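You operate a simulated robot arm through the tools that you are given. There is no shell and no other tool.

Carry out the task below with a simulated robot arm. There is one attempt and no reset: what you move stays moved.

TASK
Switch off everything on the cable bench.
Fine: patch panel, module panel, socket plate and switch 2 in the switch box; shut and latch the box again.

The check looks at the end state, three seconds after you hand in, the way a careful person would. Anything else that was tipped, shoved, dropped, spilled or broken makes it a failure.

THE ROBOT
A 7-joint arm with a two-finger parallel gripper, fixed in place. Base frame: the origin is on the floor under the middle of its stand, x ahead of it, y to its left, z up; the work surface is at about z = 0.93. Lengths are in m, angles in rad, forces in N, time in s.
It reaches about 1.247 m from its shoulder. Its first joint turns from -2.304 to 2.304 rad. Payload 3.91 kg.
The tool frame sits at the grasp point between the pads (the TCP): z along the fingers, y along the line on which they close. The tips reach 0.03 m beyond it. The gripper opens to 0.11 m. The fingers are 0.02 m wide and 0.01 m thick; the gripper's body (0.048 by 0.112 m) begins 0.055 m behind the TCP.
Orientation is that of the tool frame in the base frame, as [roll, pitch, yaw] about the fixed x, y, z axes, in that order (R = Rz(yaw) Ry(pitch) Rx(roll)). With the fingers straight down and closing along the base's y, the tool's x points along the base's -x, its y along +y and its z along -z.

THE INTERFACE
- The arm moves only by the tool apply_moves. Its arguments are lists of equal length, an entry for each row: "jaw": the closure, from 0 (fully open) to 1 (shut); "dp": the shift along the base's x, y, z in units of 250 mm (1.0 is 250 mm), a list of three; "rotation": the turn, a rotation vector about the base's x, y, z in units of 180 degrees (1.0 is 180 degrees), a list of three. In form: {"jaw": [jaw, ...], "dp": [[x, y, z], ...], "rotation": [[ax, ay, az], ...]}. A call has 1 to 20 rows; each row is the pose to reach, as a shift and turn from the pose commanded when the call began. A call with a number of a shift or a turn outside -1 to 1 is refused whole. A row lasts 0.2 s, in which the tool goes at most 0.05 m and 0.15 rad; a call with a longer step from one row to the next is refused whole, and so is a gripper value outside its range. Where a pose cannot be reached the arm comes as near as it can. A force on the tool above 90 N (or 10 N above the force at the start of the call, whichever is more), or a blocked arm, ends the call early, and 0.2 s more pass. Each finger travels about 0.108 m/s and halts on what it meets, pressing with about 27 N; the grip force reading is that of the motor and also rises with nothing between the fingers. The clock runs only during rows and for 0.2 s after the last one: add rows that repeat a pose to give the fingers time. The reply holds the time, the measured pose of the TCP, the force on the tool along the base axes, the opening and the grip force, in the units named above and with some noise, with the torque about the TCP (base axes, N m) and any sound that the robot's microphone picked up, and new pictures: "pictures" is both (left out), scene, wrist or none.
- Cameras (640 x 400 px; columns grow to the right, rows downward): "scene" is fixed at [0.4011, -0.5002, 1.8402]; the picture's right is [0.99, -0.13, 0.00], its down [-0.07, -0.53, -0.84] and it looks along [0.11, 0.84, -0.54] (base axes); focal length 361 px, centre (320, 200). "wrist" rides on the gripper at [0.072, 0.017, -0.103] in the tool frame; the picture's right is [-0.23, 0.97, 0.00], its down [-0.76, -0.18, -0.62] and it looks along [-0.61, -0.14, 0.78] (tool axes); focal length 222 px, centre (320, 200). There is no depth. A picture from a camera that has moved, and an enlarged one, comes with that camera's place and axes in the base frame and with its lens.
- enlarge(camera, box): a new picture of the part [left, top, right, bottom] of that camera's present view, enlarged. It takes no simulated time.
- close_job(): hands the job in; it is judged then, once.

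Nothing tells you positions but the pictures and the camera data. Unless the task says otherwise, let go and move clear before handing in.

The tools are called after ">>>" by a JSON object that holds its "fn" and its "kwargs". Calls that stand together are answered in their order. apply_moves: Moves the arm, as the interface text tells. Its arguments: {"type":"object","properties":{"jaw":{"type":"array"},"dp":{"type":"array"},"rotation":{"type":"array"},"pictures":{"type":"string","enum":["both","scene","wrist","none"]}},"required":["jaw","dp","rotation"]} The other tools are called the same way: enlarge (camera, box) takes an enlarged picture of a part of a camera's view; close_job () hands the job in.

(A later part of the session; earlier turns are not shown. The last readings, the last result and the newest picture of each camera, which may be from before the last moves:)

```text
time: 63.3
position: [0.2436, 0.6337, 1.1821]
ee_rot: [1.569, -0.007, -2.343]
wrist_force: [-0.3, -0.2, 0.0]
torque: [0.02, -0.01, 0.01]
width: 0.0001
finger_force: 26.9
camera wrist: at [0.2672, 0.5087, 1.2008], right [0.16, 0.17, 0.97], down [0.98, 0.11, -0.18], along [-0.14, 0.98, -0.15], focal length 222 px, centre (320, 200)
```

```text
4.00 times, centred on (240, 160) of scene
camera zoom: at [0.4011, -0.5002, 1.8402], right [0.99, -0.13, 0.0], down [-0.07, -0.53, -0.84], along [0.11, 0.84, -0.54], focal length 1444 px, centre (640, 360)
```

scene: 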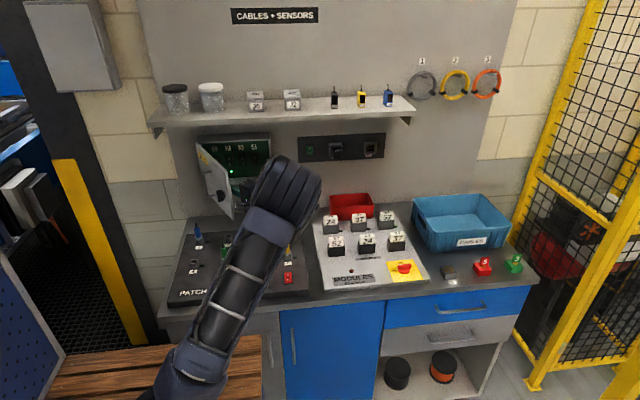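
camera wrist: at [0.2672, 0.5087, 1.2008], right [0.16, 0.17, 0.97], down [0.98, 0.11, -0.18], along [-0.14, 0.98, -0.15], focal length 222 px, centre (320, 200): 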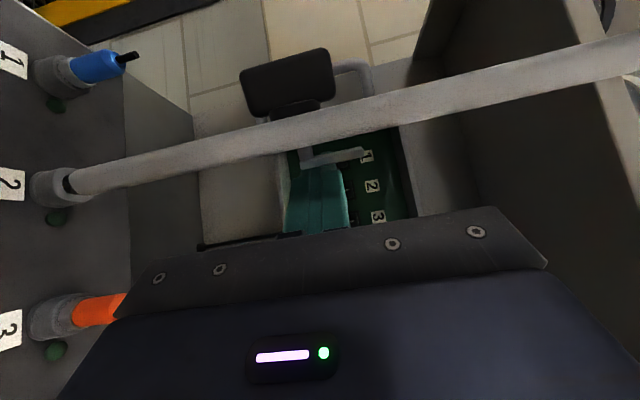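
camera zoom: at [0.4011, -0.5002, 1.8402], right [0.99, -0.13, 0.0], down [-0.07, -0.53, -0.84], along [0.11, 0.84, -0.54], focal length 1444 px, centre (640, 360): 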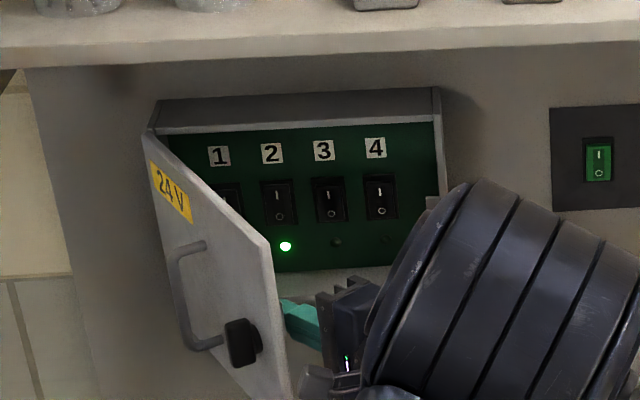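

The door is at about 1.0 rad, and the panel shows rockers 1–4 with only switch 2's LED lit. I'm sweeping further left to get the door past 90°.

>>> {"fn": "apply_moves", "kwargs": {"jaw": [1, 1, 1, 1, 1, 1, 1, 1], "dp": [[-0.08, -0.024, 0], [-0.162, -0.047, 0], [-0.24, -0.054, 0], [-0.32, -0.059, 0], [-0.395, -0.048, 0], [-0.47, -0.035, 0], [-0.56, -0.0, 0], [-0.56, 0, 0]], "rotation": [[0, 0, 0], [0, 0, 0], [0, 0, 0], [0, 0, 0], [0, 0, 0], [0, 0, 0], [0, 0, 0], [0, 0, 0]], "pictures": "both"}}

>>> {"fn": "enlarge", "kwargs": {"camera": "scene", "box": [160, 110, 320, 210]}}

```text
time: 65.1
position: [0.1032, 0.6321, 1.1826]
ee_rot: [1.572, -0.006, -2.342]
wrist_force: [0.3, -0.9, 1.0]
torque: [0.02, -0.01, 0.04]
width: 0.0001
finger_force: 27.0
camera wrist: at [0.1275, 0.5084, 1.2008], right [0.16, 0.17, 0.97], down [0.98, 0.11, -0.18], along [-0.14, 0.98, -0.15], focal length 222 px, centre (320, 200)
```

scene: 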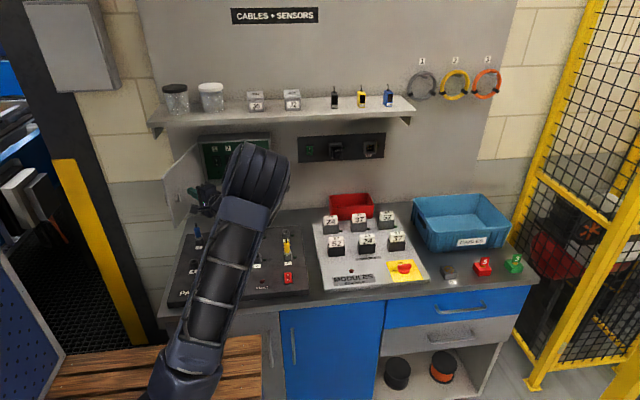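
wrist: 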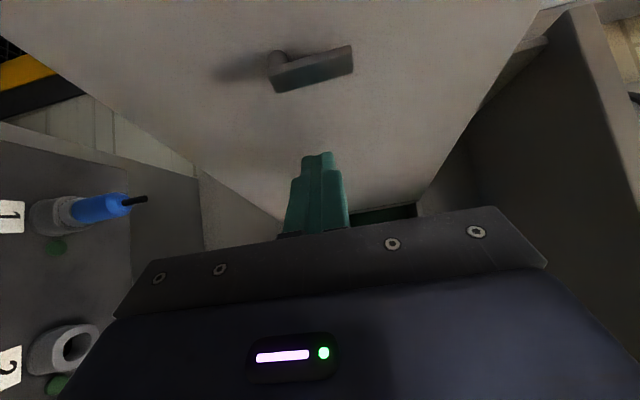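

```text
4.00 times, centred on (240, 160) of scene
camera zoom: at [0.4011, -0.5002, 1.8402], right [0.99, -0.13, 0.0], down [-0.07, -0.53, -0.84], along [0.11, 0.84, -0.54], focal length 1444 px, centre (640, 360)
```

zoom: 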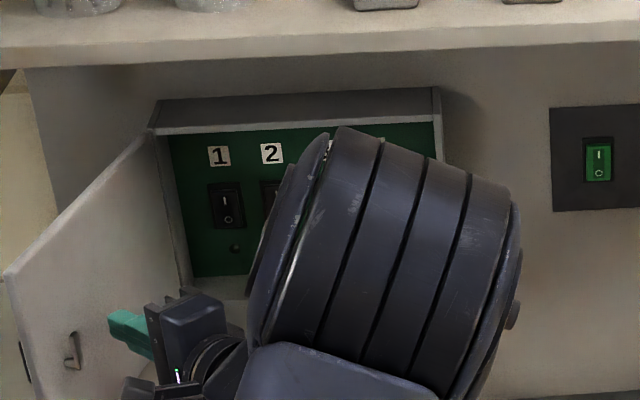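

The door is past 90°. I'm backing away to the right and yawing back so the fingers point straight at the panel.

>>> {"fn": "apply_moves", "kwargs": {"jaw": [1, 1, 1, 1, 1, 1, 1, 1, 1, 1, 1], "dp": [[0.15, -0.04, 0], [0.3, -0.08, 0], [0.44, -0.13, 0], [0.5, -0.16, 0], [0.5, -0.16, 0], [0.48, -0.16, 0], [0.46, -0.16, 0], [0.44, -0.16, 0], [0.42, -0.16, 0], [0.41, -0.16, 0], [0.41, -0.16, 0]], "rotation": [[0, 0, 0], [0, 0, 0], [0, 0, 0], [0, 0, -0.0417], [0, 0, -0.0833], [0, 0, -0.125], [0, 0, -0.1667], [0, 0, -0.2083], [0, 0, -0.25], [0, 0, -0.25], [0, 0, -0.25]], "pictures": "both"}}

>>> {"fn": "enlarge", "kwargs": {"camera": "wrist", "box": [160, 0, 480, 200]}}

>>> {"fn": "enlarge", "kwargs": {"camera": "scene", "box": [150, 110, 310, 210]}}

```text
time: 67.5
position: [0.2067, 0.5889, 1.1619]
ee_rot: [1.62, -0.001, -3.077]
wrist_force: [0.0, -0.5, 0.2]
torque: [0.01, -0.03, 0.06]
width: 0.0
finger_force: 27.2
out of reach, approached as far as the arm can: row 9, 10, 11
camera wrist: at [0.1409, 0.482, 1.1843], right [0.22, 0.06, 0.97], down [0.8, -0.58, -0.15], along [0.56, 0.81, -0.18], focal length 222 px, centre (320, 200)
```

scene: 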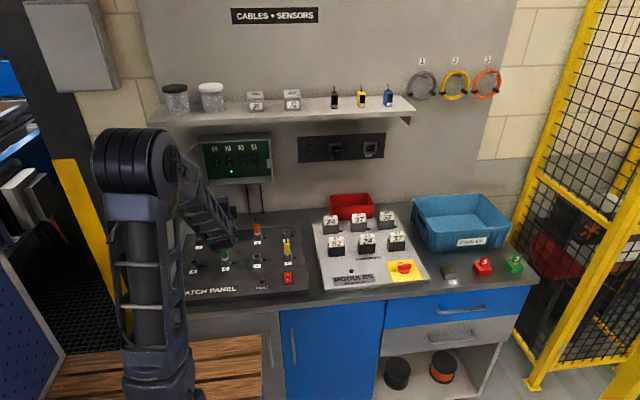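
wrist: 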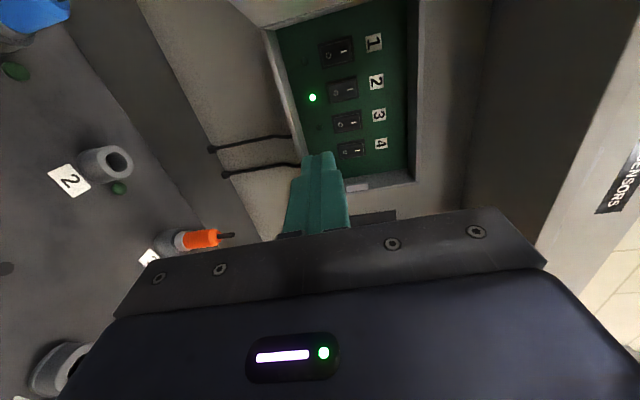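

```text
2.00 times, centred on (320, 100) of wrist
camera zoom: at [0.1409, 0.482, 1.1843], right [0.22, 0.06, 0.97], down [0.8, -0.58, -0.15], along [0.56, 0.81, -0.18], focal length 444 px, centre (320, 400)
```

zoom: 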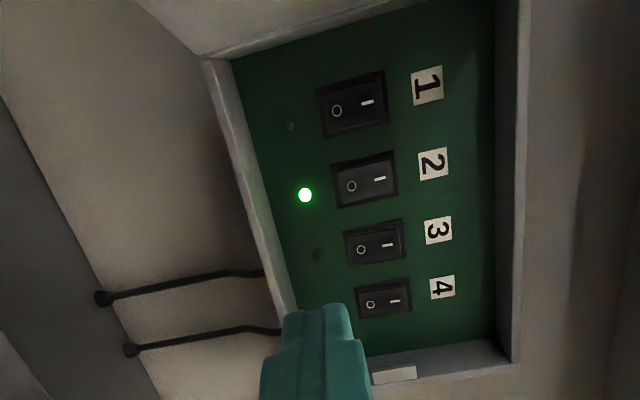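

```text
4.00 times, centred on (230, 160) of scene
camera zoom: at [0.4011, -0.5002, 1.8402], right [0.99, -0.13, 0.0], down [-0.07, -0.53, -0.84], along [0.11, 0.84, -0.54], focal length 1444 px, centre (680, 360)
```

zoom: 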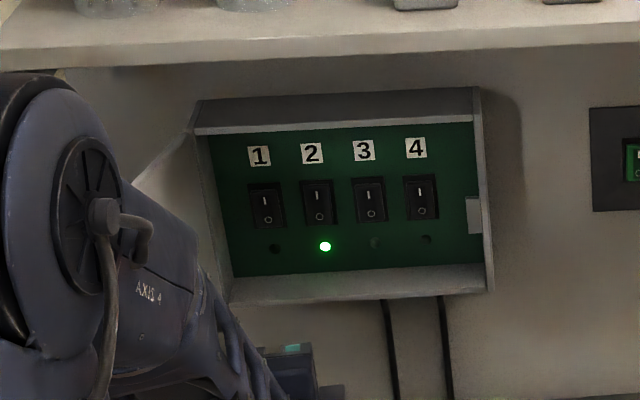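

Excellent view: only switch 2 is on, with rocker centre about (0.207, 0.863, 1.181) and O label at z≈1.170. I'm moving forward in front of its O half.

>>> {"fn": "apply_moves", "kwargs": {"jaw": [1, 1, 1, 1, 1], "dp": [[0.005, 0.15, -0.02], [0.005, 0.3, -0.04], [0.005, 0.432, -0.058], [0.005, 0.432, -0.058], [0.005, 0.432, -0.058]], "rotation": [[0, 0, 0], [0, 0, 0], [0, 0, 0], [0, 0, 0], [0, 0, 0]], "pictures": "both"}}

>>> {"fn": "enlarge", "kwargs": {"camera": "wrist", "box": [200, 0, 440, 150]}}

>>> {"fn": "enlarge", "kwargs": {"camera": "scene", "box": [150, 110, 310, 210]}}

```text
time: 68.7
position: [0.2065, 0.698, 1.1479]
ee_rot: [1.621, 0.001, -3.077]
wrist_force: [0.3, -0.3, -0.1]
torque: [0.01, 0.02, -0.02]
width: 0.0002
finger_force: 26.9
camera wrist: at [0.1417, 0.5914, 1.1696], right [0.22, 0.06, 0.97], down [0.8, -0.58, -0.15], along [0.56, 0.81, -0.18], focal length 222 px, centre (320, 200)
```

scene: 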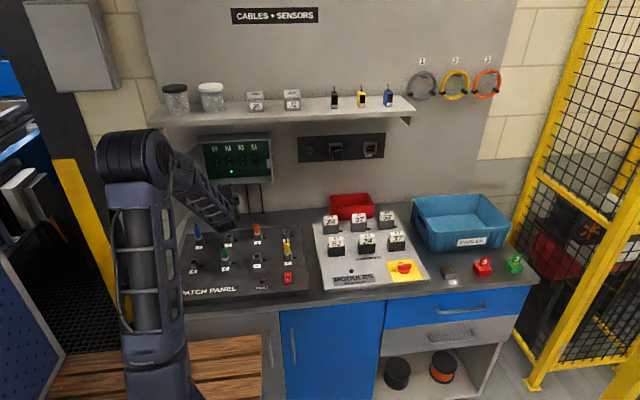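
wrist: 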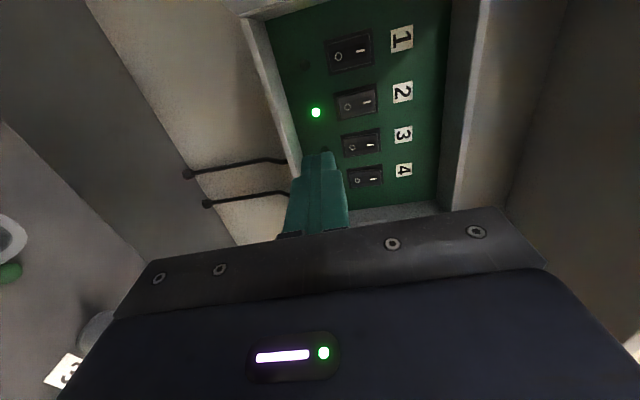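

```text
2.67 times, centred on (320, 75) of wrist
camera zoom: at [0.1417, 0.5914, 1.1696], right [0.22, 0.06, 0.97], down [0.8, -0.58, -0.15], along [0.56, 0.81, -0.18], focal length 592 px, centre (320, 533)
```

zoom: 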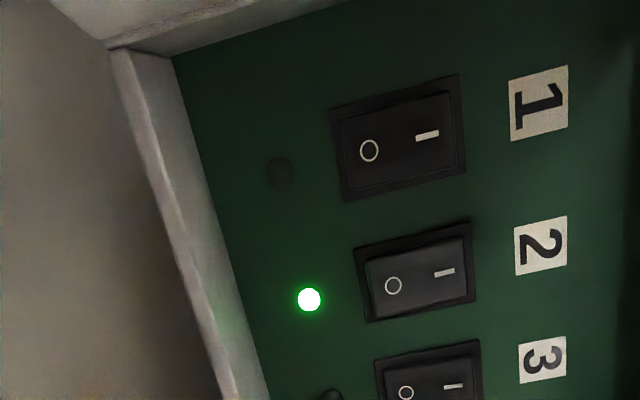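

```text
4.00 times, centred on (230, 160) of scene
camera zoom: at [0.4011, -0.5002, 1.8402], right [0.99, -0.13, 0.0], down [-0.07, -0.53, -0.84], along [0.11, 0.84, -0.54], focal length 1444 px, centre (680, 360)
```

zoom: 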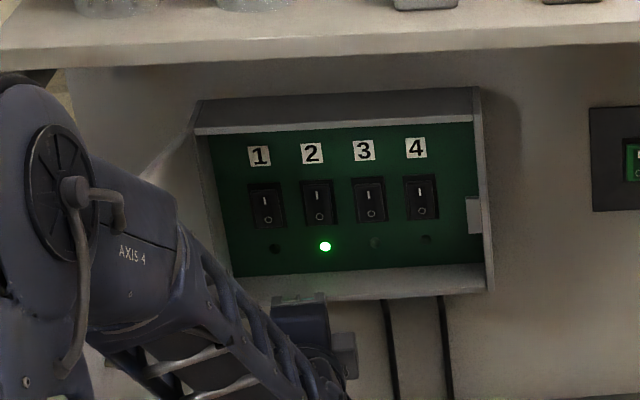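

The pose here kept a slight tilt (about 3° down and left). I'm correcting the orientation and moving to (0.207, 0.77, 1.168).

>>> {"fn": "apply_moves", "kwargs": {"jaw": [1, 1, 1, 1, 1], "dp": [[0.002, 0.1, 0.03], [0.002, 0.2, 0.06], [0.002, 0.288, 0.08], [0.002, 0.288, 0.08], [0.002, 0.288, 0.08]], "rotation": [[0.004, 0, -0.005], [0.008, 0, -0.01], [0.0156, 0, -0.0204], [0.0156, 0, -0.0204], [0.0156, 0, -0.0204]], "pictures": "both"}}

>>> {"fn": "enlarge", "kwargs": {"camera": "wrist", "box": [200, 30, 440, 180]}}

>>> {"fn": "enlarge", "kwargs": {"camera": "scene", "box": [150, 110, 310, 210]}}

```text
time: 69.9
position: [0.2159, 0.7698, 1.1745]
ee_rot: [1.582, 0.002, -3.132]
wrist_force: [-0.3, -0.5, 0.0]
torque: [0.03, 0.01, 0.01]
width: 0.0002
finger_force: 27.3
out of reach, approached as far as the arm can: row 3, 4, 5
camera wrist: at [0.1443, 0.6653, 1.1931], right [0.23, 0.01, 0.97], down [0.77, -0.62, -0.17], along [0.6, 0.79, -0.15], focal length 222 px, centre (320, 200)
```

scene: 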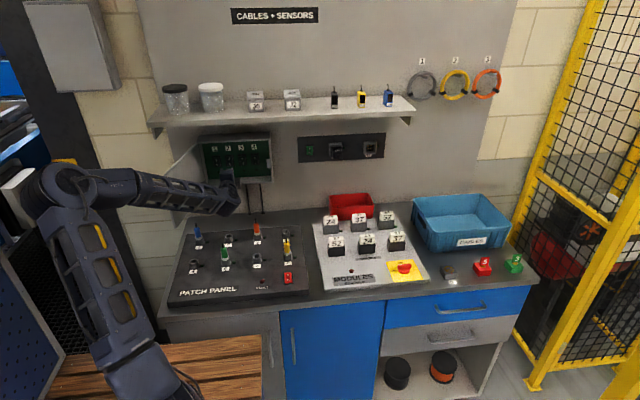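
wrist: 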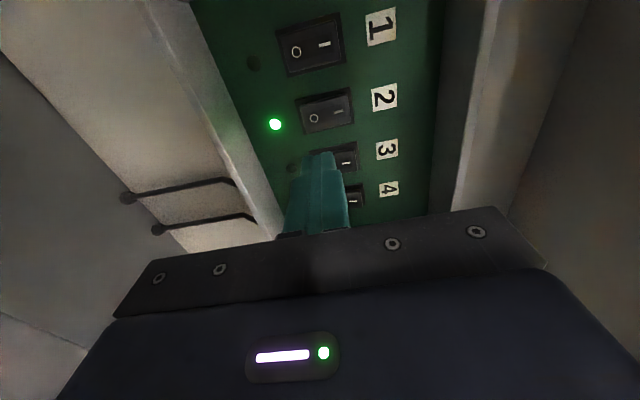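

```text
2.67 times, centred on (320, 105) of wrist
camera zoom: at [0.1443, 0.6653, 1.1931], right [0.23, 0.01, 0.97], down [0.77, -0.62, -0.17], along [0.6, 0.79, -0.15], focal length 592 px, centre (320, 453)
```

zoom: 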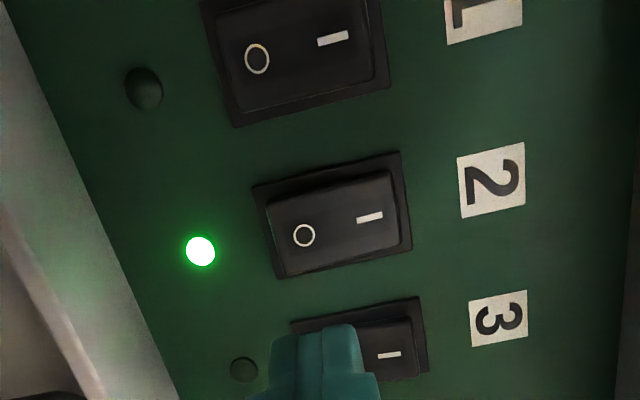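

```text
4.00 times, centred on (230, 160) of scene
camera zoom: at [0.4011, -0.5002, 1.8402], right [0.99, -0.13, 0.0], down [-0.07, -0.53, -0.84], along [0.11, 0.84, -0.54], focal length 1444 px, centre (680, 360)
```

zoom: 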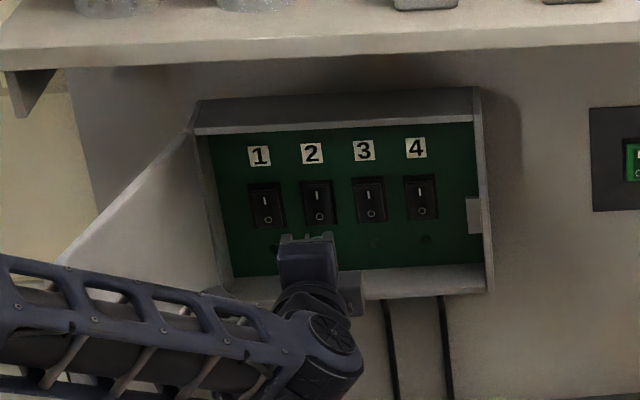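

Straight-ahead pointing is at the arm's limit here, so I'll use a slight leftward yaw (+0.2 rad), which is within reach, and aim the tip at the O half.

>>> {"fn": "apply_moves", "kwargs": {"jaw": [1, 1, 1, 1, 1], "dp": [[-0.004, 0, -0.01], [-0.01, 0, -0.02], [-0.014, 0, -0.026], [-0.014, 0, -0.026], [-0.014, 0, -0.026]], "rotation": [[0, 0, 0.02], [0, 0, 0.04], [0, 0, 0.0637], [0, 0, 0.0637], [0, 0, 0.0637]], "pictures": "both"}}

>>> {"fn": "enlarge", "kwargs": {"camera": "wrist", "box": [200, 30, 440, 180]}}

>>> {"fn": "enlarge", "kwargs": {"camera": "scene", "box": [150, 110, 310, 210]}}

```text
time: 71.1
position: [0.2116, 0.7693, 1.1695]
ee_rot: [1.57, 0.002, -2.942]
wrist_force: [-0.2, -0.1, -0.4]
torque: [0.0, 0.04, 0.03]
width: 0.0
finger_force: 27.1
camera wrist: at [0.162, 0.653, 1.1858], right [0.22, 0.05, 0.97], down [0.87, -0.46, -0.18], along [0.44, 0.89, -0.14], focal length 222 px, centre (320, 200)
```

scene: 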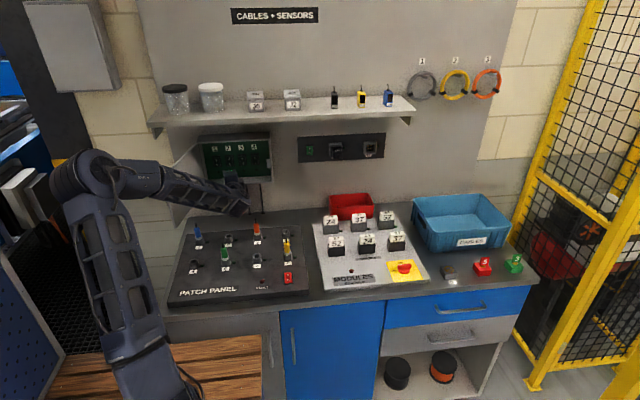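
wrist: 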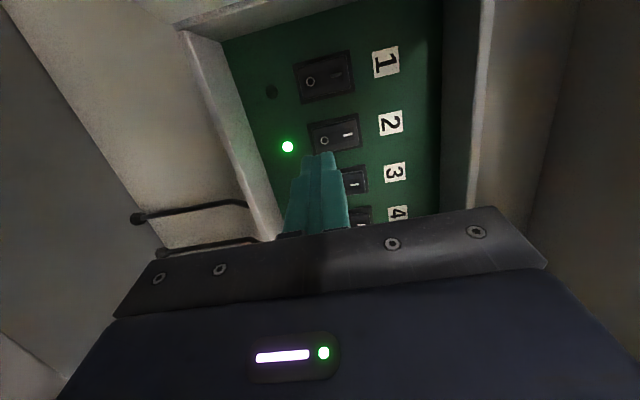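

```text
2.67 times, centred on (320, 105) of wrist
camera zoom: at [0.162, 0.653, 1.1858], right [0.22, 0.05, 0.97], down [0.87, -0.46, -0.18], along [0.44, 0.89, -0.14], focal length 592 px, centre (320, 453)
```

zoom: 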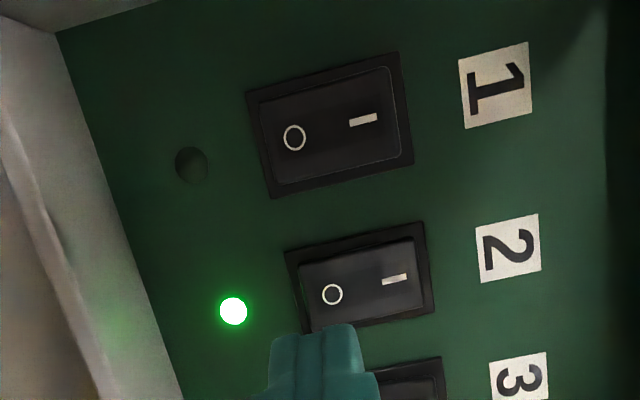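

```text
4.00 times, centred on (230, 160) of scene
camera zoom: at [0.4011, -0.5002, 1.8402], right [0.99, -0.13, 0.0], down [-0.07, -0.53, -0.84], along [0.11, 0.84, -0.54], focal length 1444 px, centre (680, 360)
```

zoom: 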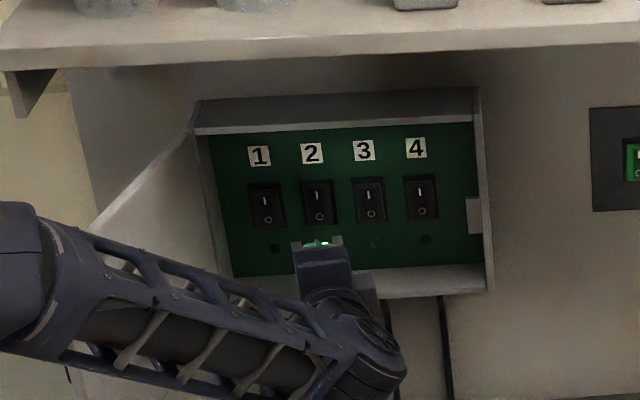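

The tip now aims at switch 2's O half (O at x≈0.206, z≈1.170). I'm advancing into the box to about 1.5 cm from the rocker.

>>> {"fn": "apply_moves", "kwargs": {"jaw": [1, 1, 1, 1, 1], "dp": [[0.002, 0.06, -0.006], [0.002, 0.12, -0.006], [0.002, 0.16, -0.006], [0.002, 0.18, -0.006], [0.002, 0.18, -0.006]], "rotation": [[0, 0, 0], [0, 0, 0], [0, 0, 0], [0, 0, 0], [0, 0, 0]], "pictures": "both"}}

>>> {"fn": "enlarge", "kwargs": {"camera": "wrist", "box": [200, 50, 440, 200]}}

>>> {"fn": "enlarge", "kwargs": {"camera": "scene", "box": [150, 110, 310, 210]}}

```text
time: 72.3
position: [0.2113, 0.814, 1.1669]
ee_rot: [1.571, 0.003, -2.941]
wrist_force: [-0.4, 0.4, 0.4]
torque: [-0.02, -0.02, -0.01]
width: 0.0
finger_force: 27.1
camera wrist: at [0.1623, 0.6983, 1.1844], right [0.22, 0.05, 0.97], down [0.87, -0.46, -0.18], along [0.44, 0.89, -0.14], focal length 222 px, centre (320, 200)
```

scene: 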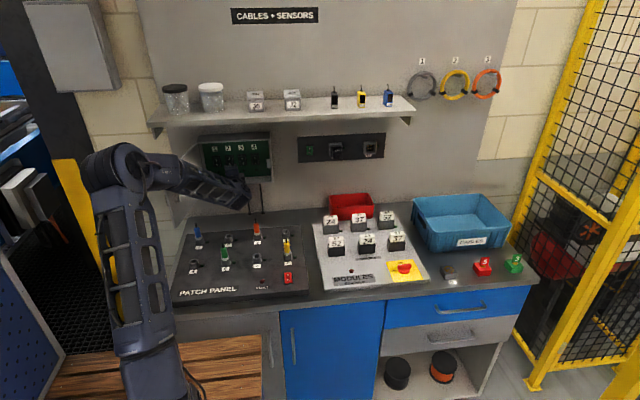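
wrist: 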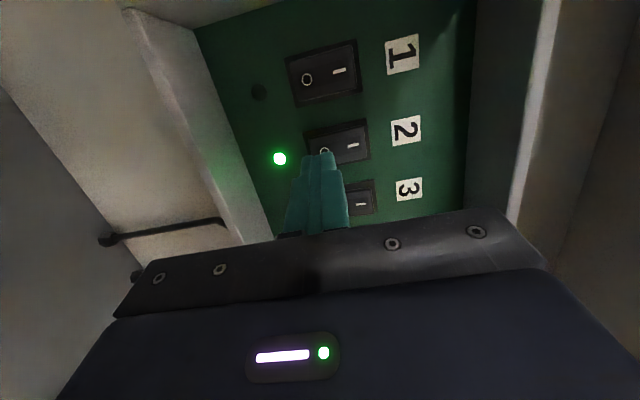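

```text
2.67 times, centred on (320, 125) of wrist
camera zoom: at [0.1623, 0.6983, 1.1844], right [0.22, 0.05, 0.97], down [0.87, -0.46, -0.18], along [0.44, 0.89, -0.14], focal length 592 px, centre (320, 400)
```

zoom: 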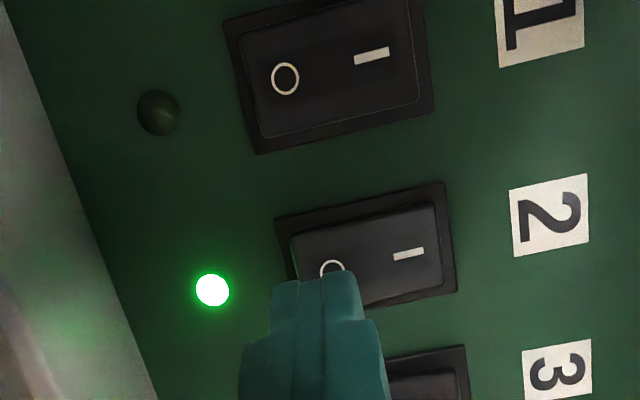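

```text
4.00 times, centred on (230, 160) of scene
camera zoom: at [0.4011, -0.5002, 1.8402], right [0.99, -0.13, 0.0], down [-0.07, -0.53, -0.84], along [0.11, 0.84, -0.54], focal length 1444 px, centre (680, 360)
```

zoom: 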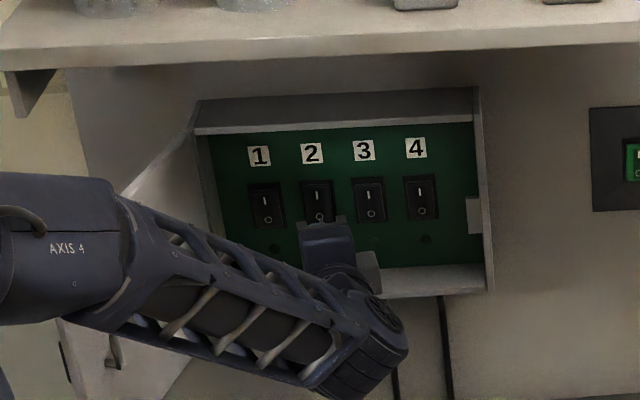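

About 1.5 cm remains. I'm continuing in small steps.

>>> {"fn": "apply_moves", "kwargs": {"jaw": [1, 1, 1, 1, 1], "dp": [[0, 0.012, 0], [0, 0.024, 0], [0, 0.032, 0], [0, 0.04, 0], [0, 0.04, 0]], "rotation": [[0, 0, 0], [0, 0, 0], [0, 0, 0], [0, 0, 0], [0, 0, 0]], "pictures": "wrist"}}

>>> {"fn": "enlarge", "kwargs": {"camera": "wrist", "box": [200, 50, 440, 200]}}

```text
time: 73.5
position: [0.2112, 0.8239, 1.168]
ee_rot: [1.571, 0.0, -2.939]
wrist_force: [0.1, 0.3, -0.2]
torque: [-0.04, -0.03, 0.01]
width: 0.0
finger_force: 26.8
camera wrist: at [0.1623, 0.7081, 1.1845], right [0.22, 0.05, 0.97], down [0.87, -0.46, -0.18], along [0.44, 0.89, -0.14], focal length 222 px, centre (320, 200)
```

wrist: 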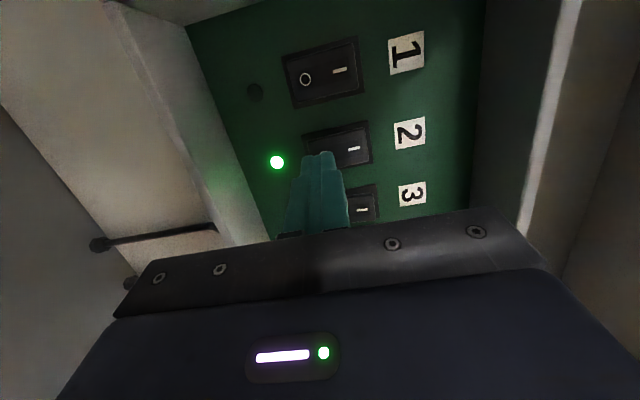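

```text
2.67 times, centred on (320, 125) of wrist
camera zoom: at [0.1623, 0.7081, 1.1845], right [0.22, 0.05, 0.97], down [0.87, -0.46, -0.18], along [0.44, 0.89, -0.14], focal length 592 px, centre (320, 400)
```

zoom: 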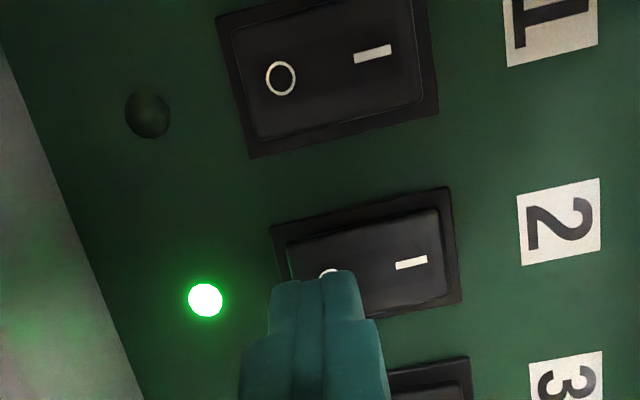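

Still roughly 9–10 mm to go, so I'm continuing.

>>> {"fn": "apply_moves", "kwargs": {"jaw": [1, 1, 1, 1, 1], "dp": [[0, 0.012, 0], [0, 0.02, 0], [0, 0.026, 0], [0, 0.03, 0], [0, 0.03, 0]], "rotation": [[0, 0, 0], [0, 0, 0], [0, 0, 0], [0, 0, 0], [0, 0, 0]], "pictures": "wrist"}}

>>> {"fn": "enlarge", "kwargs": {"camera": "wrist", "box": [200, 50, 440, 200]}}

```text
time: 74.7
position: [0.2123, 0.8321, 1.1675]
ee_rot: [1.572, 0.003, -2.942]
wrist_force: [0.7, -0.4, -0.2]
torque: [-0.02, 0.01, -0.01]
width: 0.0
finger_force: 27.0
camera wrist: at [0.1626, 0.716, 1.1844], right [0.22, 0.05, 0.97], down [0.87, -0.46, -0.18], along [0.44, 0.89, -0.14], focal length 222 px, centre (320, 200)
```

wrist: 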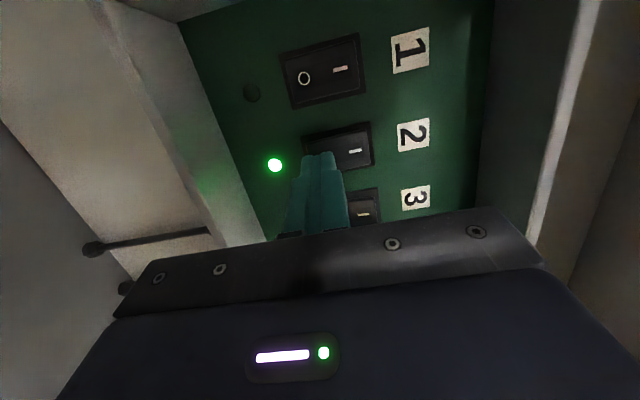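

```text
2.67 times, centred on (320, 125) of wrist
camera zoom: at [0.1626, 0.716, 1.1844], right [0.22, 0.05, 0.97], down [0.87, -0.46, -0.18], along [0.44, 0.89, -0.14], focal length 592 px, centre (320, 400)
```

zoom: 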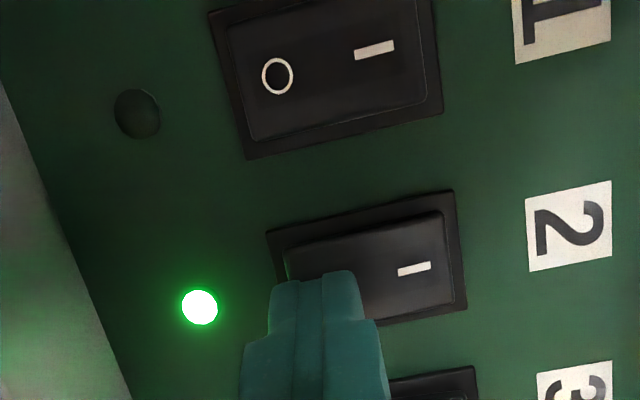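

Nearly touching. I'm pressing in 1 mm steps and watching LED 2.

>>> {"fn": "apply_moves", "kwargs": {"jaw": [1, 1, 1, 1], "dp": [[0, 0.004, 0], [0, 0.008, 0], [0, 0.012, 0], [0, 0.016, 0]], "rotation": [[0, 0, 0], [0, 0, 0], [0, 0, 0], [0, 0, 0]], "pictures": "wrist"}}

```text
time: 75.7
position: [0.2114, 0.8359, 1.1675]
ee_rot: [1.573, 0.002, -2.941]
wrist_force: [0.2, 0.1, 0.5]
torque: [0.01, 0.03, -0.03]
width: 0.0
finger_force: 26.8
camera wrist: at [0.1623, 0.7198, 1.1842], right [0.22, 0.05, 0.97], down [0.87, -0.46, -0.18], along [0.44, 0.89, -0.14], focal length 222 px, centre (320, 200)
```

wrist: 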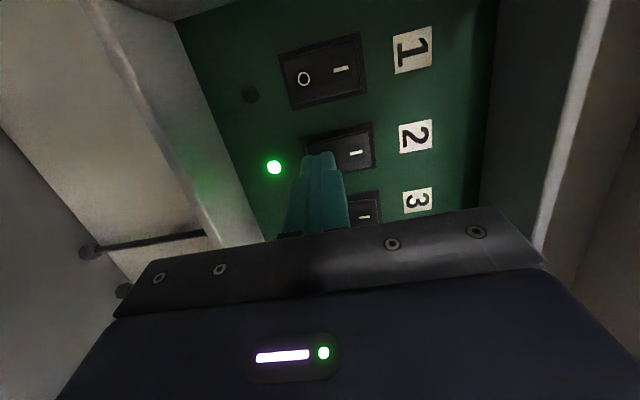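

>>> {"fn": "apply_moves", "kwargs": {"jaw": [1, 1, 1, 1], "dp": [[0, 0.004, 0], [0, 0.008, 0], [0, 0.012, 0], [0, 0.012, 0]], "rotation": [[0, 0, 0], [0, 0, 0], [0, 0, 0], [0, 0, 0]], "pictures": "wrist"}}

>>> {"fn": "enlarge", "kwargs": {"camera": "wrist", "box": [200, 50, 440, 200]}}

```text
time: 76.7
position: [0.2121, 0.8391, 1.1666]
ee_rot: [1.573, 0.001, -2.943]
wrist_force: [0.3, -0.7, -0.6]
torque: [0.02, 0.0, -0.01]
width: 0.0001
finger_force: 27.5
camera wrist: at [0.1627, 0.7225, 1.1845], right [0.22, 0.05, 0.97], down [0.87, -0.46, -0.18], along [0.44, 0.89, -0.14], focal length 222 px, centre (320, 200)
```

wrist: 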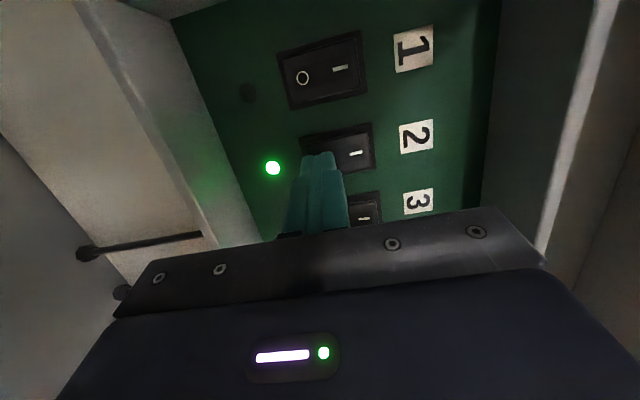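

```text
2.67 times, centred on (320, 125) of wrist
camera zoom: at [0.1627, 0.7225, 1.1845], right [0.22, 0.05, 0.97], down [0.87, -0.46, -0.18], along [0.44, 0.89, -0.14], focal length 592 px, centre (320, 400)
```

zoom: 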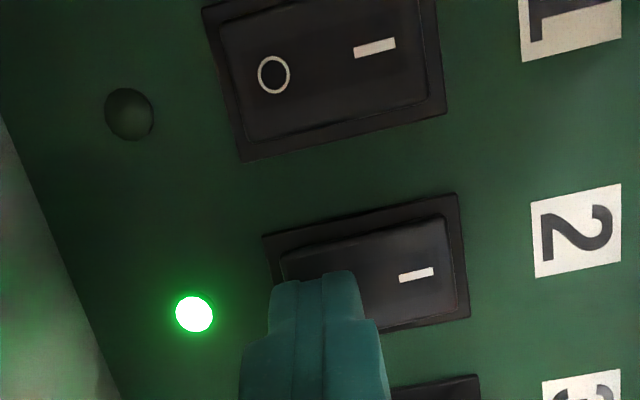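

No contact yet and no force. I'm continuing in 1 mm steps.

>>> {"fn": "apply_moves", "kwargs": {"jaw": [1, 1, 1, 1], "dp": [[0, 0.004, 0], [0, 0.008, 0], [0, 0.012, 0], [0, 0.012, 0]], "rotation": [[0, 0, 0], [0, 0, 0], [0, 0, 0], [0, 0, 0]], "pictures": "wrist"}}

>>> {"fn": "enlarge", "kwargs": {"camera": "wrist", "box": [200, 50, 440, 200]}}

```text
time: 77.7
position: [0.2116, 0.841, 1.1672]
ee_rot: [1.571, 0.003, -2.941]
wrist_force: [-1.1, -0.4, 0.1]
torque: [-0.01, 0.0, 0.0]
width: 0.0
finger_force: 27.0
camera wrist: at [0.1624, 0.7255, 1.1847], right [0.22, 0.05, 0.97], down [0.87, -0.46, -0.18], along [0.44, 0.89, -0.14], focal length 222 px, centre (320, 200)
```

wrist: 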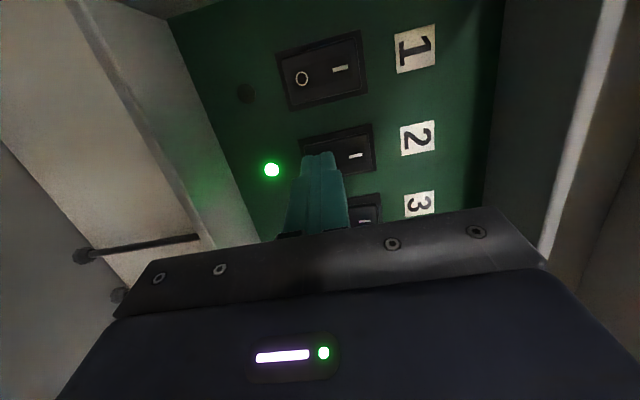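

```text
2.67 times, centred on (320, 125) of wrist
camera zoom: at [0.1624, 0.7255, 1.1847], right [0.22, 0.05, 0.97], down [0.87, -0.46, -0.18], along [0.44, 0.89, -0.14], focal length 592 px, centre (320, 400)
```

zoom: 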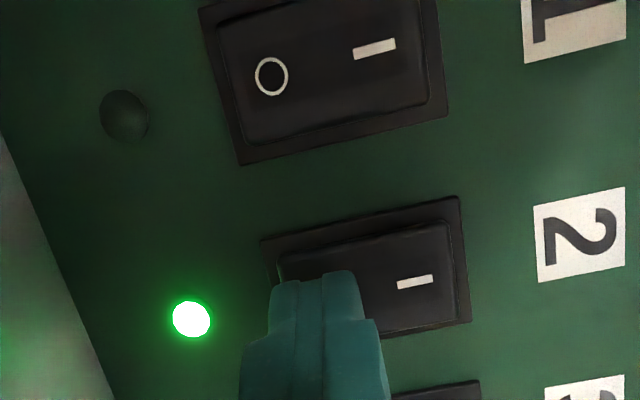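

>>> {"fn": "apply_moves", "kwargs": {"jaw": [1, 1, 1, 1], "dp": [[0, 0.004, 0], [0, 0.008, 0], [0, 0.012, 0], [0, 0.012, 0]], "rotation": [[0, 0, 0], [0, 0, 0], [0, 0, 0], [0, 0, 0]], "pictures": "wrist"}}

>>> {"fn": "enlarge", "kwargs": {"camera": "wrist", "box": [200, 50, 440, 200]}}

```text
time: 78.7
position: [0.2116, 0.8427, 1.167]
ee_rot: [1.572, 0.001, -2.943]
wrist_force: [0.2, -46.8, -4.4]
torque: [0.29, 0.02, -0.11]
width: 0.0
finger_force: 26.9
heard: click
camera wrist: at [0.1627, 0.7268, 1.1848], right [0.22, 0.05, 0.97], down [0.87, -0.46, -0.18], along [0.44, 0.89, -0.14], focal length 222 px, centre (320, 200)
```

wrist: 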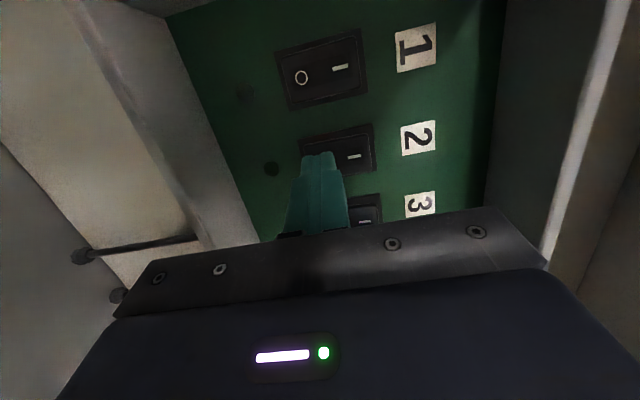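

```text
2.67 times, centred on (320, 125) of wrist
camera zoom: at [0.1627, 0.7268, 1.1848], right [0.22, 0.05, 0.97], down [0.87, -0.46, -0.18], along [0.44, 0.89, -0.14], focal length 592 px, centre (320, 400)
```

zoom: 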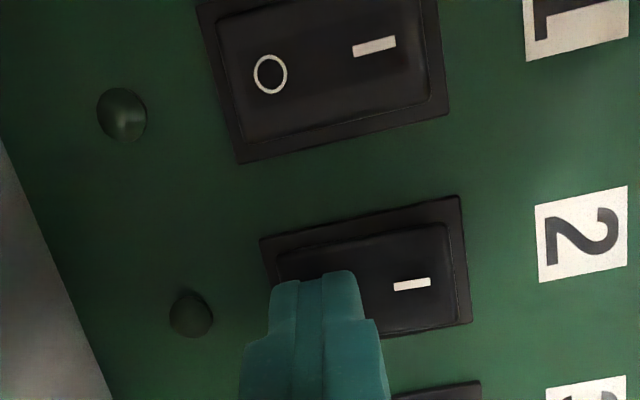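

Click heard and LED 2 is off. I'm retracting from the box.

>>> {"fn": "apply_moves", "kwargs": {"jaw": [1, 1, 1, 1, 1, 1, 1], "dp": [[0.002, -0.06, 0], [0.01, -0.2, 0], [0.03, -0.36, 0], [0.06, -0.52, 0], [0.1, -0.68, 0.02], [0.14, -0.8, 0.04], [0.14, -0.8, 0.04]], "rotation": [[0, 0, 0], [0, 0, 0], [0, 0, 0], [0, 0, 0], [0, 0, 0], [0, 0, 0], [0, 0, 0]], "pictures": "both"}}

>>> {"fn": "enlarge", "kwargs": {"camera": "wrist", "box": [160, 0, 480, 200]}}

>>> {"fn": "enlarge", "kwargs": {"camera": "scene", "box": [150, 100, 310, 200]}}

```text
time: 80.3
position: [0.248, 0.6444, 1.177]
ee_rot: [1.572, 0.001, -2.942]
wrist_force: [-1.1, -0.3, -0.2]
torque: [-0.01, 0.0, 0.0]
width: 0.0001
finger_force: 27.6
camera wrist: at [0.1976, 0.5289, 1.1939], right [0.22, 0.05, 0.97], down [0.87, -0.46, -0.18], along [0.44, 0.89, -0.14], focal length 222 px, centre (320, 200)
```

scene: 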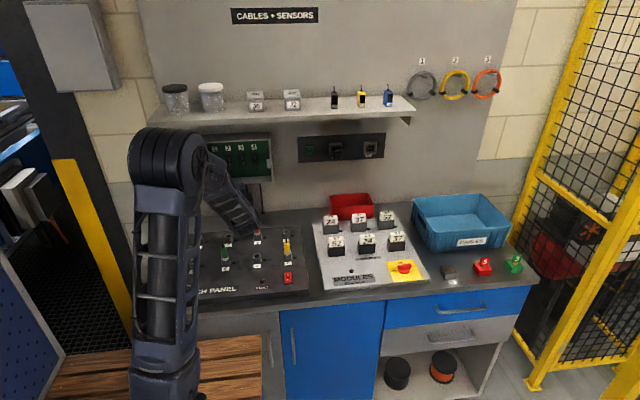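
wrist: 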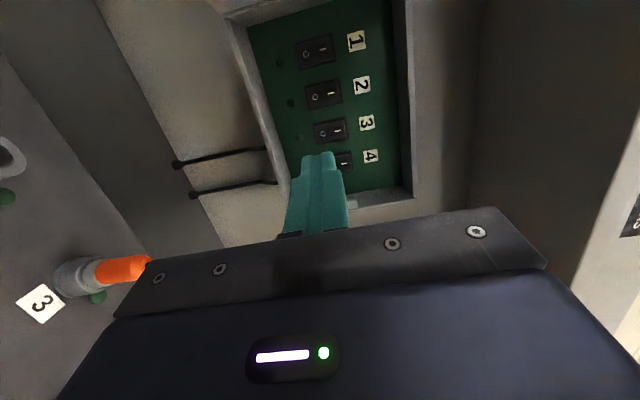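

```text
2.00 times, centred on (320, 100) of wrist
camera zoom: at [0.1976, 0.5289, 1.1939], right [0.22, 0.05, 0.97], down [0.87, -0.46, -0.18], along [0.44, 0.89, -0.14], focal length 444 px, centre (320, 400)
```

zoom: 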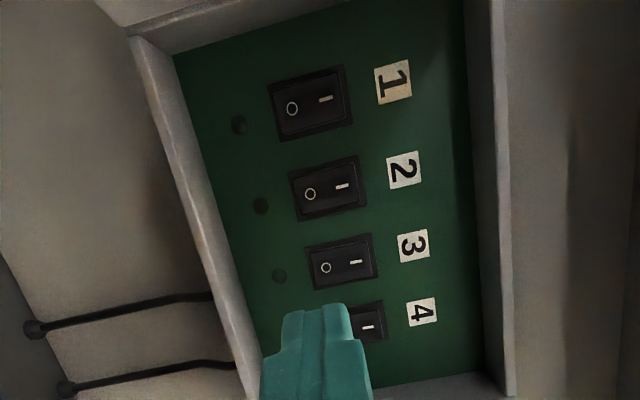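

```text
4.00 times, centred on (230, 150) of scene
camera zoom: at [0.4011, -0.5002, 1.8402], right [0.99, -0.13, 0.0], down [-0.07, -0.53, -0.84], along [0.11, 0.84, -0.54], focal length 1444 px, centre (680, 400)
```

zoom: 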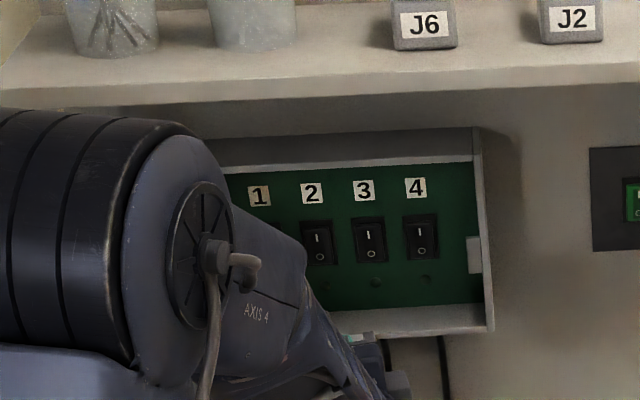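

All four switches in the box are off. Next I close the door: I'll raise the arm and turn the gripper to point down, so I can pass over the open door to its left side.

>>> {"fn": "apply_moves", "kwargs": {"jaw": [1, 1, 1, 1, 1, 1, 1, 1, 1, 1, 1, 1, 1], "dp": [[0.0, -0.06, 0.06], [0.0, -0.12, 0.12], [0.0, -0.18, 0.2], [0.0, -0.24, 0.28], [0.0, -0.3, 0.36], [0.0, -0.36, 0.44], [0, -0.38, 0.52], [0, -0.38, 0.6], [0, -0.38, 0.68], [0, -0.38, 0.74], [0, -0.38, 0.8], [0, -0.38, 0.82], [0, -0.38, 0.82]], "rotation": [[-0.0408, -0.0083, 0], [-0.0817, -0.0166, 0], [-0.1225, -0.0249, 0], [-0.1633, -0.0332, 0], [-0.2042, -0.0415, 0], [-0.245, -0.0498, 0], [-0.2858, -0.058, 0], [-0.3267, -0.0663, 0], [-0.3675, -0.0746, 0], [-0.4083, -0.0829, 0], [-0.4492, -0.0912, 0], [-0.49, -0.0995, 0], [-0.49, -0.0995, 0]], "pictures": "both"}}

>>> {"fn": "enlarge", "kwargs": {"camera": "scene", "box": [130, 90, 322, 210]}}

```text
time: 83.1
position: [0.2482, 0.5483, 1.3824]
ee_rot: [-3.14, 0.002, -2.941]
wrist_force: [0.6, 0.6, 0.3]
torque: [0.02, 0.04, 0.0]
width: 0.0
finger_force: 27.5
camera wrist: at [0.1739, 0.5509, 1.4858], right [0.03, 1.0, 0.0], down [0.78, -0.02, 0.62], along [0.62, -0.02, -0.78], focal length 222 px, centre (320, 200)
```

scene: 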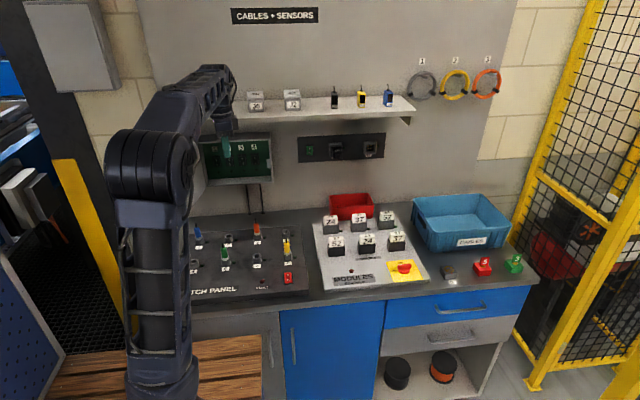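
wrist: 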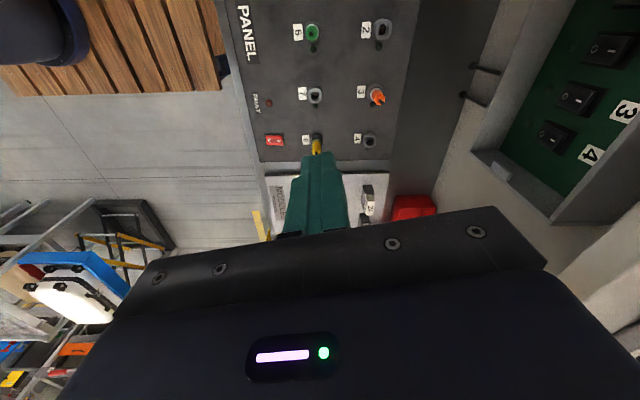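

```text
3.33 times, centred on (226, 150) of scene
camera zoom: at [0.4011, -0.5002, 1.8402], right [0.99, -0.13, 0.0], down [-0.07, -0.53, -0.84], along [0.11, 0.84, -0.54], focal length 1204 px, centre (633, 367)
```

zoom: 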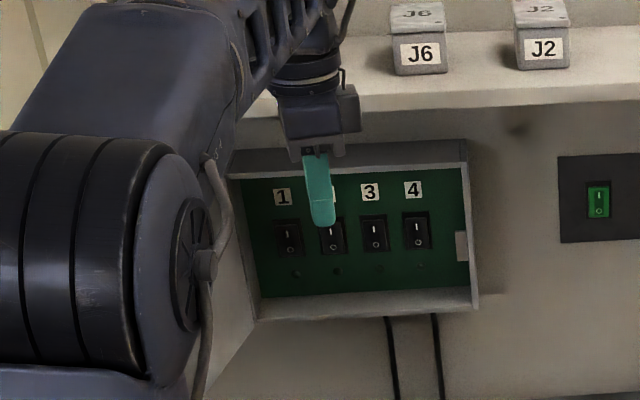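

Pointing down now. I'm moving left above the door's top, with tips at z≈1.35 against the door top at ≈1.29, to its far side.

>>> {"fn": "apply_moves", "kwargs": {"jaw": [1, 1, 1, 1, 1, 1, 1, 1], "dp": [[-0.12, -0.04, 0], [-0.26, -0.1, 0], [-0.4, -0.16, 0], [-0.54, -0.2, 0], [-0.68, -0.2, 0], [-0.82, -0.18, 0], [-0.96, -0.14, 0], [-0.96, -0.14, 0]], "rotation": [[0, 0, 0], [0, 0, 0], [0, 0, 0], [0, 0, 0], [0, 0, 0], [0, 0, 0], [0, 0, 0], [0, 0, 0]], "pictures": "both"}}

>>> {"fn": "enlarge", "kwargs": {"camera": "scene", "box": [100, 90, 292, 210]}}

```text
time: 84.9
position: [0.0057, 0.5128, 1.3829]
ee_rot: [-3.14, 0.003, -2.938]
wrist_force: [-0.1, -0.1, -0.4]
torque: [0.04, 0.02, 0.01]
width: 0.0001
finger_force: 27.0
camera wrist: at [-0.0669, 0.5153, 1.4864], right [0.03, 1.0, 0.0], down [0.78, -0.02, 0.62], along [0.62, -0.02, -0.78], focal length 222 px, centre (320, 200)
```

scene: 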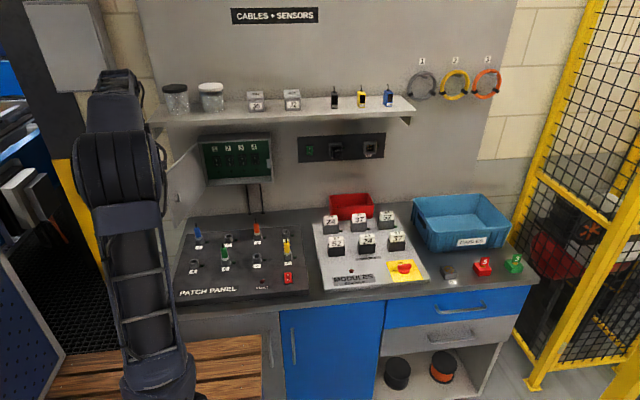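
wrist: 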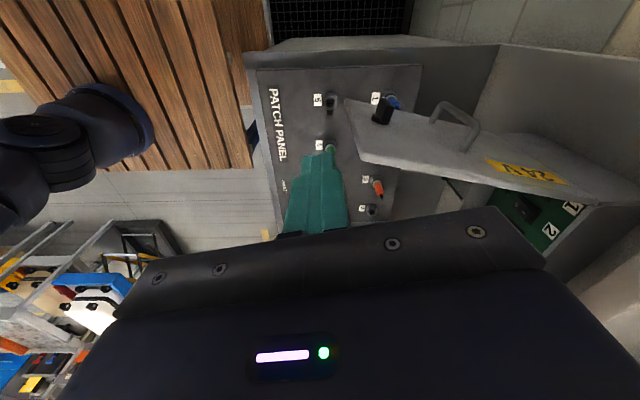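

```text
3.33 times, centred on (196, 150) of scene
camera zoom: at [0.4011, -0.5002, 1.8402], right [0.99, -0.13, 0.0], down [-0.07, -0.53, -0.84], along [0.11, 0.84, -0.54], focal length 1204 px, centre (733, 367)
```

zoom: 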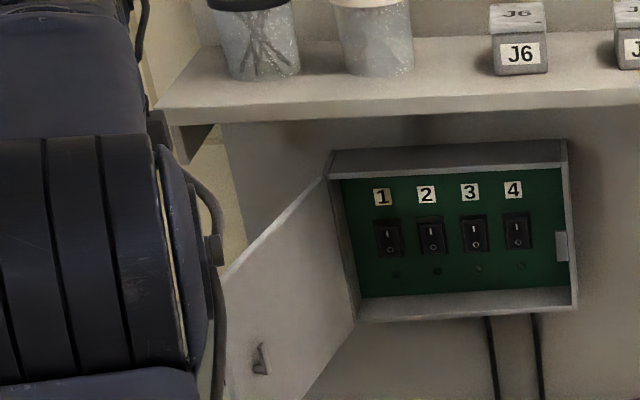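

The wrist view confirms the door's free edge is at about (0.04, 0.555), with the outer face (handle and knob) facing left. I'm lowering the closed fingers on the outer side at about (-0.022, 0.58), above the knob's height.

>>> {"fn": "apply_moves", "kwargs": {"jaw": [1, 1, 1, 1, 1, 1, 1, 1], "dp": [[-0.06, 0.08, 0], [-0.11, 0.17, 0], [-0.11, 0.26, 0], [-0.11, 0.26, -0.14], [-0.11, 0.26, -0.28], [-0.11, 0.26, -0.42], [-0.11, 0.26, -0.53], [-0.11, 0.26, -0.53]], "rotation": [[0, 0, 0], [0, 0, 0], [0, 0, 0], [0, 0, 0], [0, 0, 0], [0, 0, 0], [0, 0, 0], [0, 0, 0]], "pictures": "both"}}

>>> {"fn": "enlarge", "kwargs": {"camera": "scene", "box": [100, 90, 292, 210]}}

```text
time: 86.7
position: [-0.0209, 0.579, 1.2491]
ee_rot: [-3.14, 0.002, -2.938]
wrist_force: [-0.6, 0.1, -0.5]
torque: [-0.01, -0.03, 0.0]
width: 0.0
finger_force: 27.0
camera wrist: at [-0.0939, 0.5809, 1.353], right [0.03, 1.0, 0.0], down [0.78, -0.02, 0.62], along [0.62, -0.02, -0.78], focal length 222 px, centre (320, 200)
```

scene: 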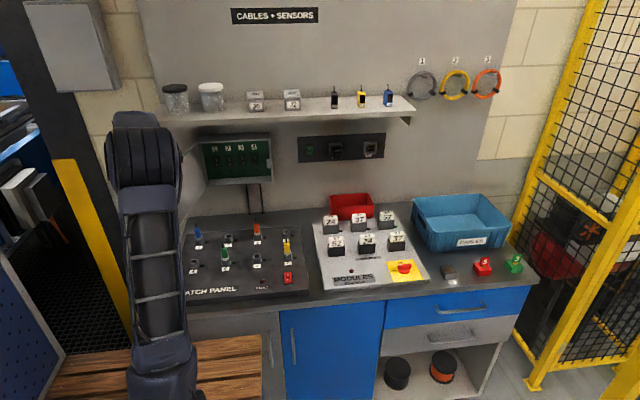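
wrist: 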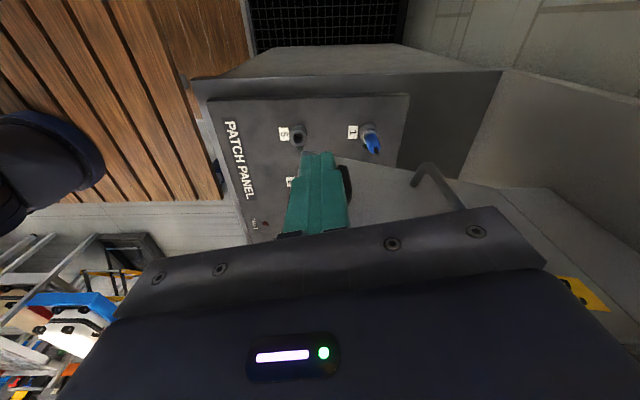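

```text
3.33 times, centred on (196, 150) of scene
camera zoom: at [0.4011, -0.5002, 1.8402], right [0.99, -0.13, 0.0], down [-0.07, -0.53, -0.84], along [0.11, 0.84, -0.54], focal length 1204 px, centre (733, 367)
```

zoom: 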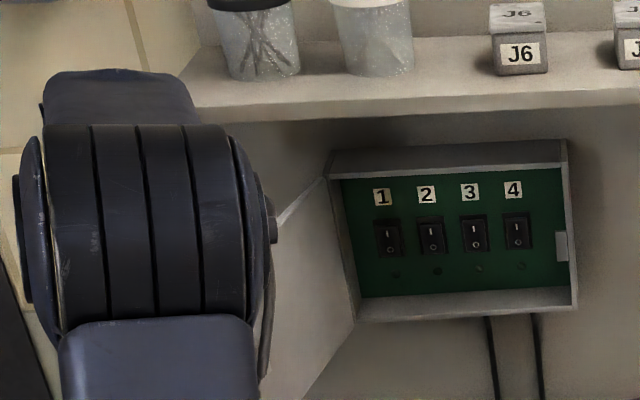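

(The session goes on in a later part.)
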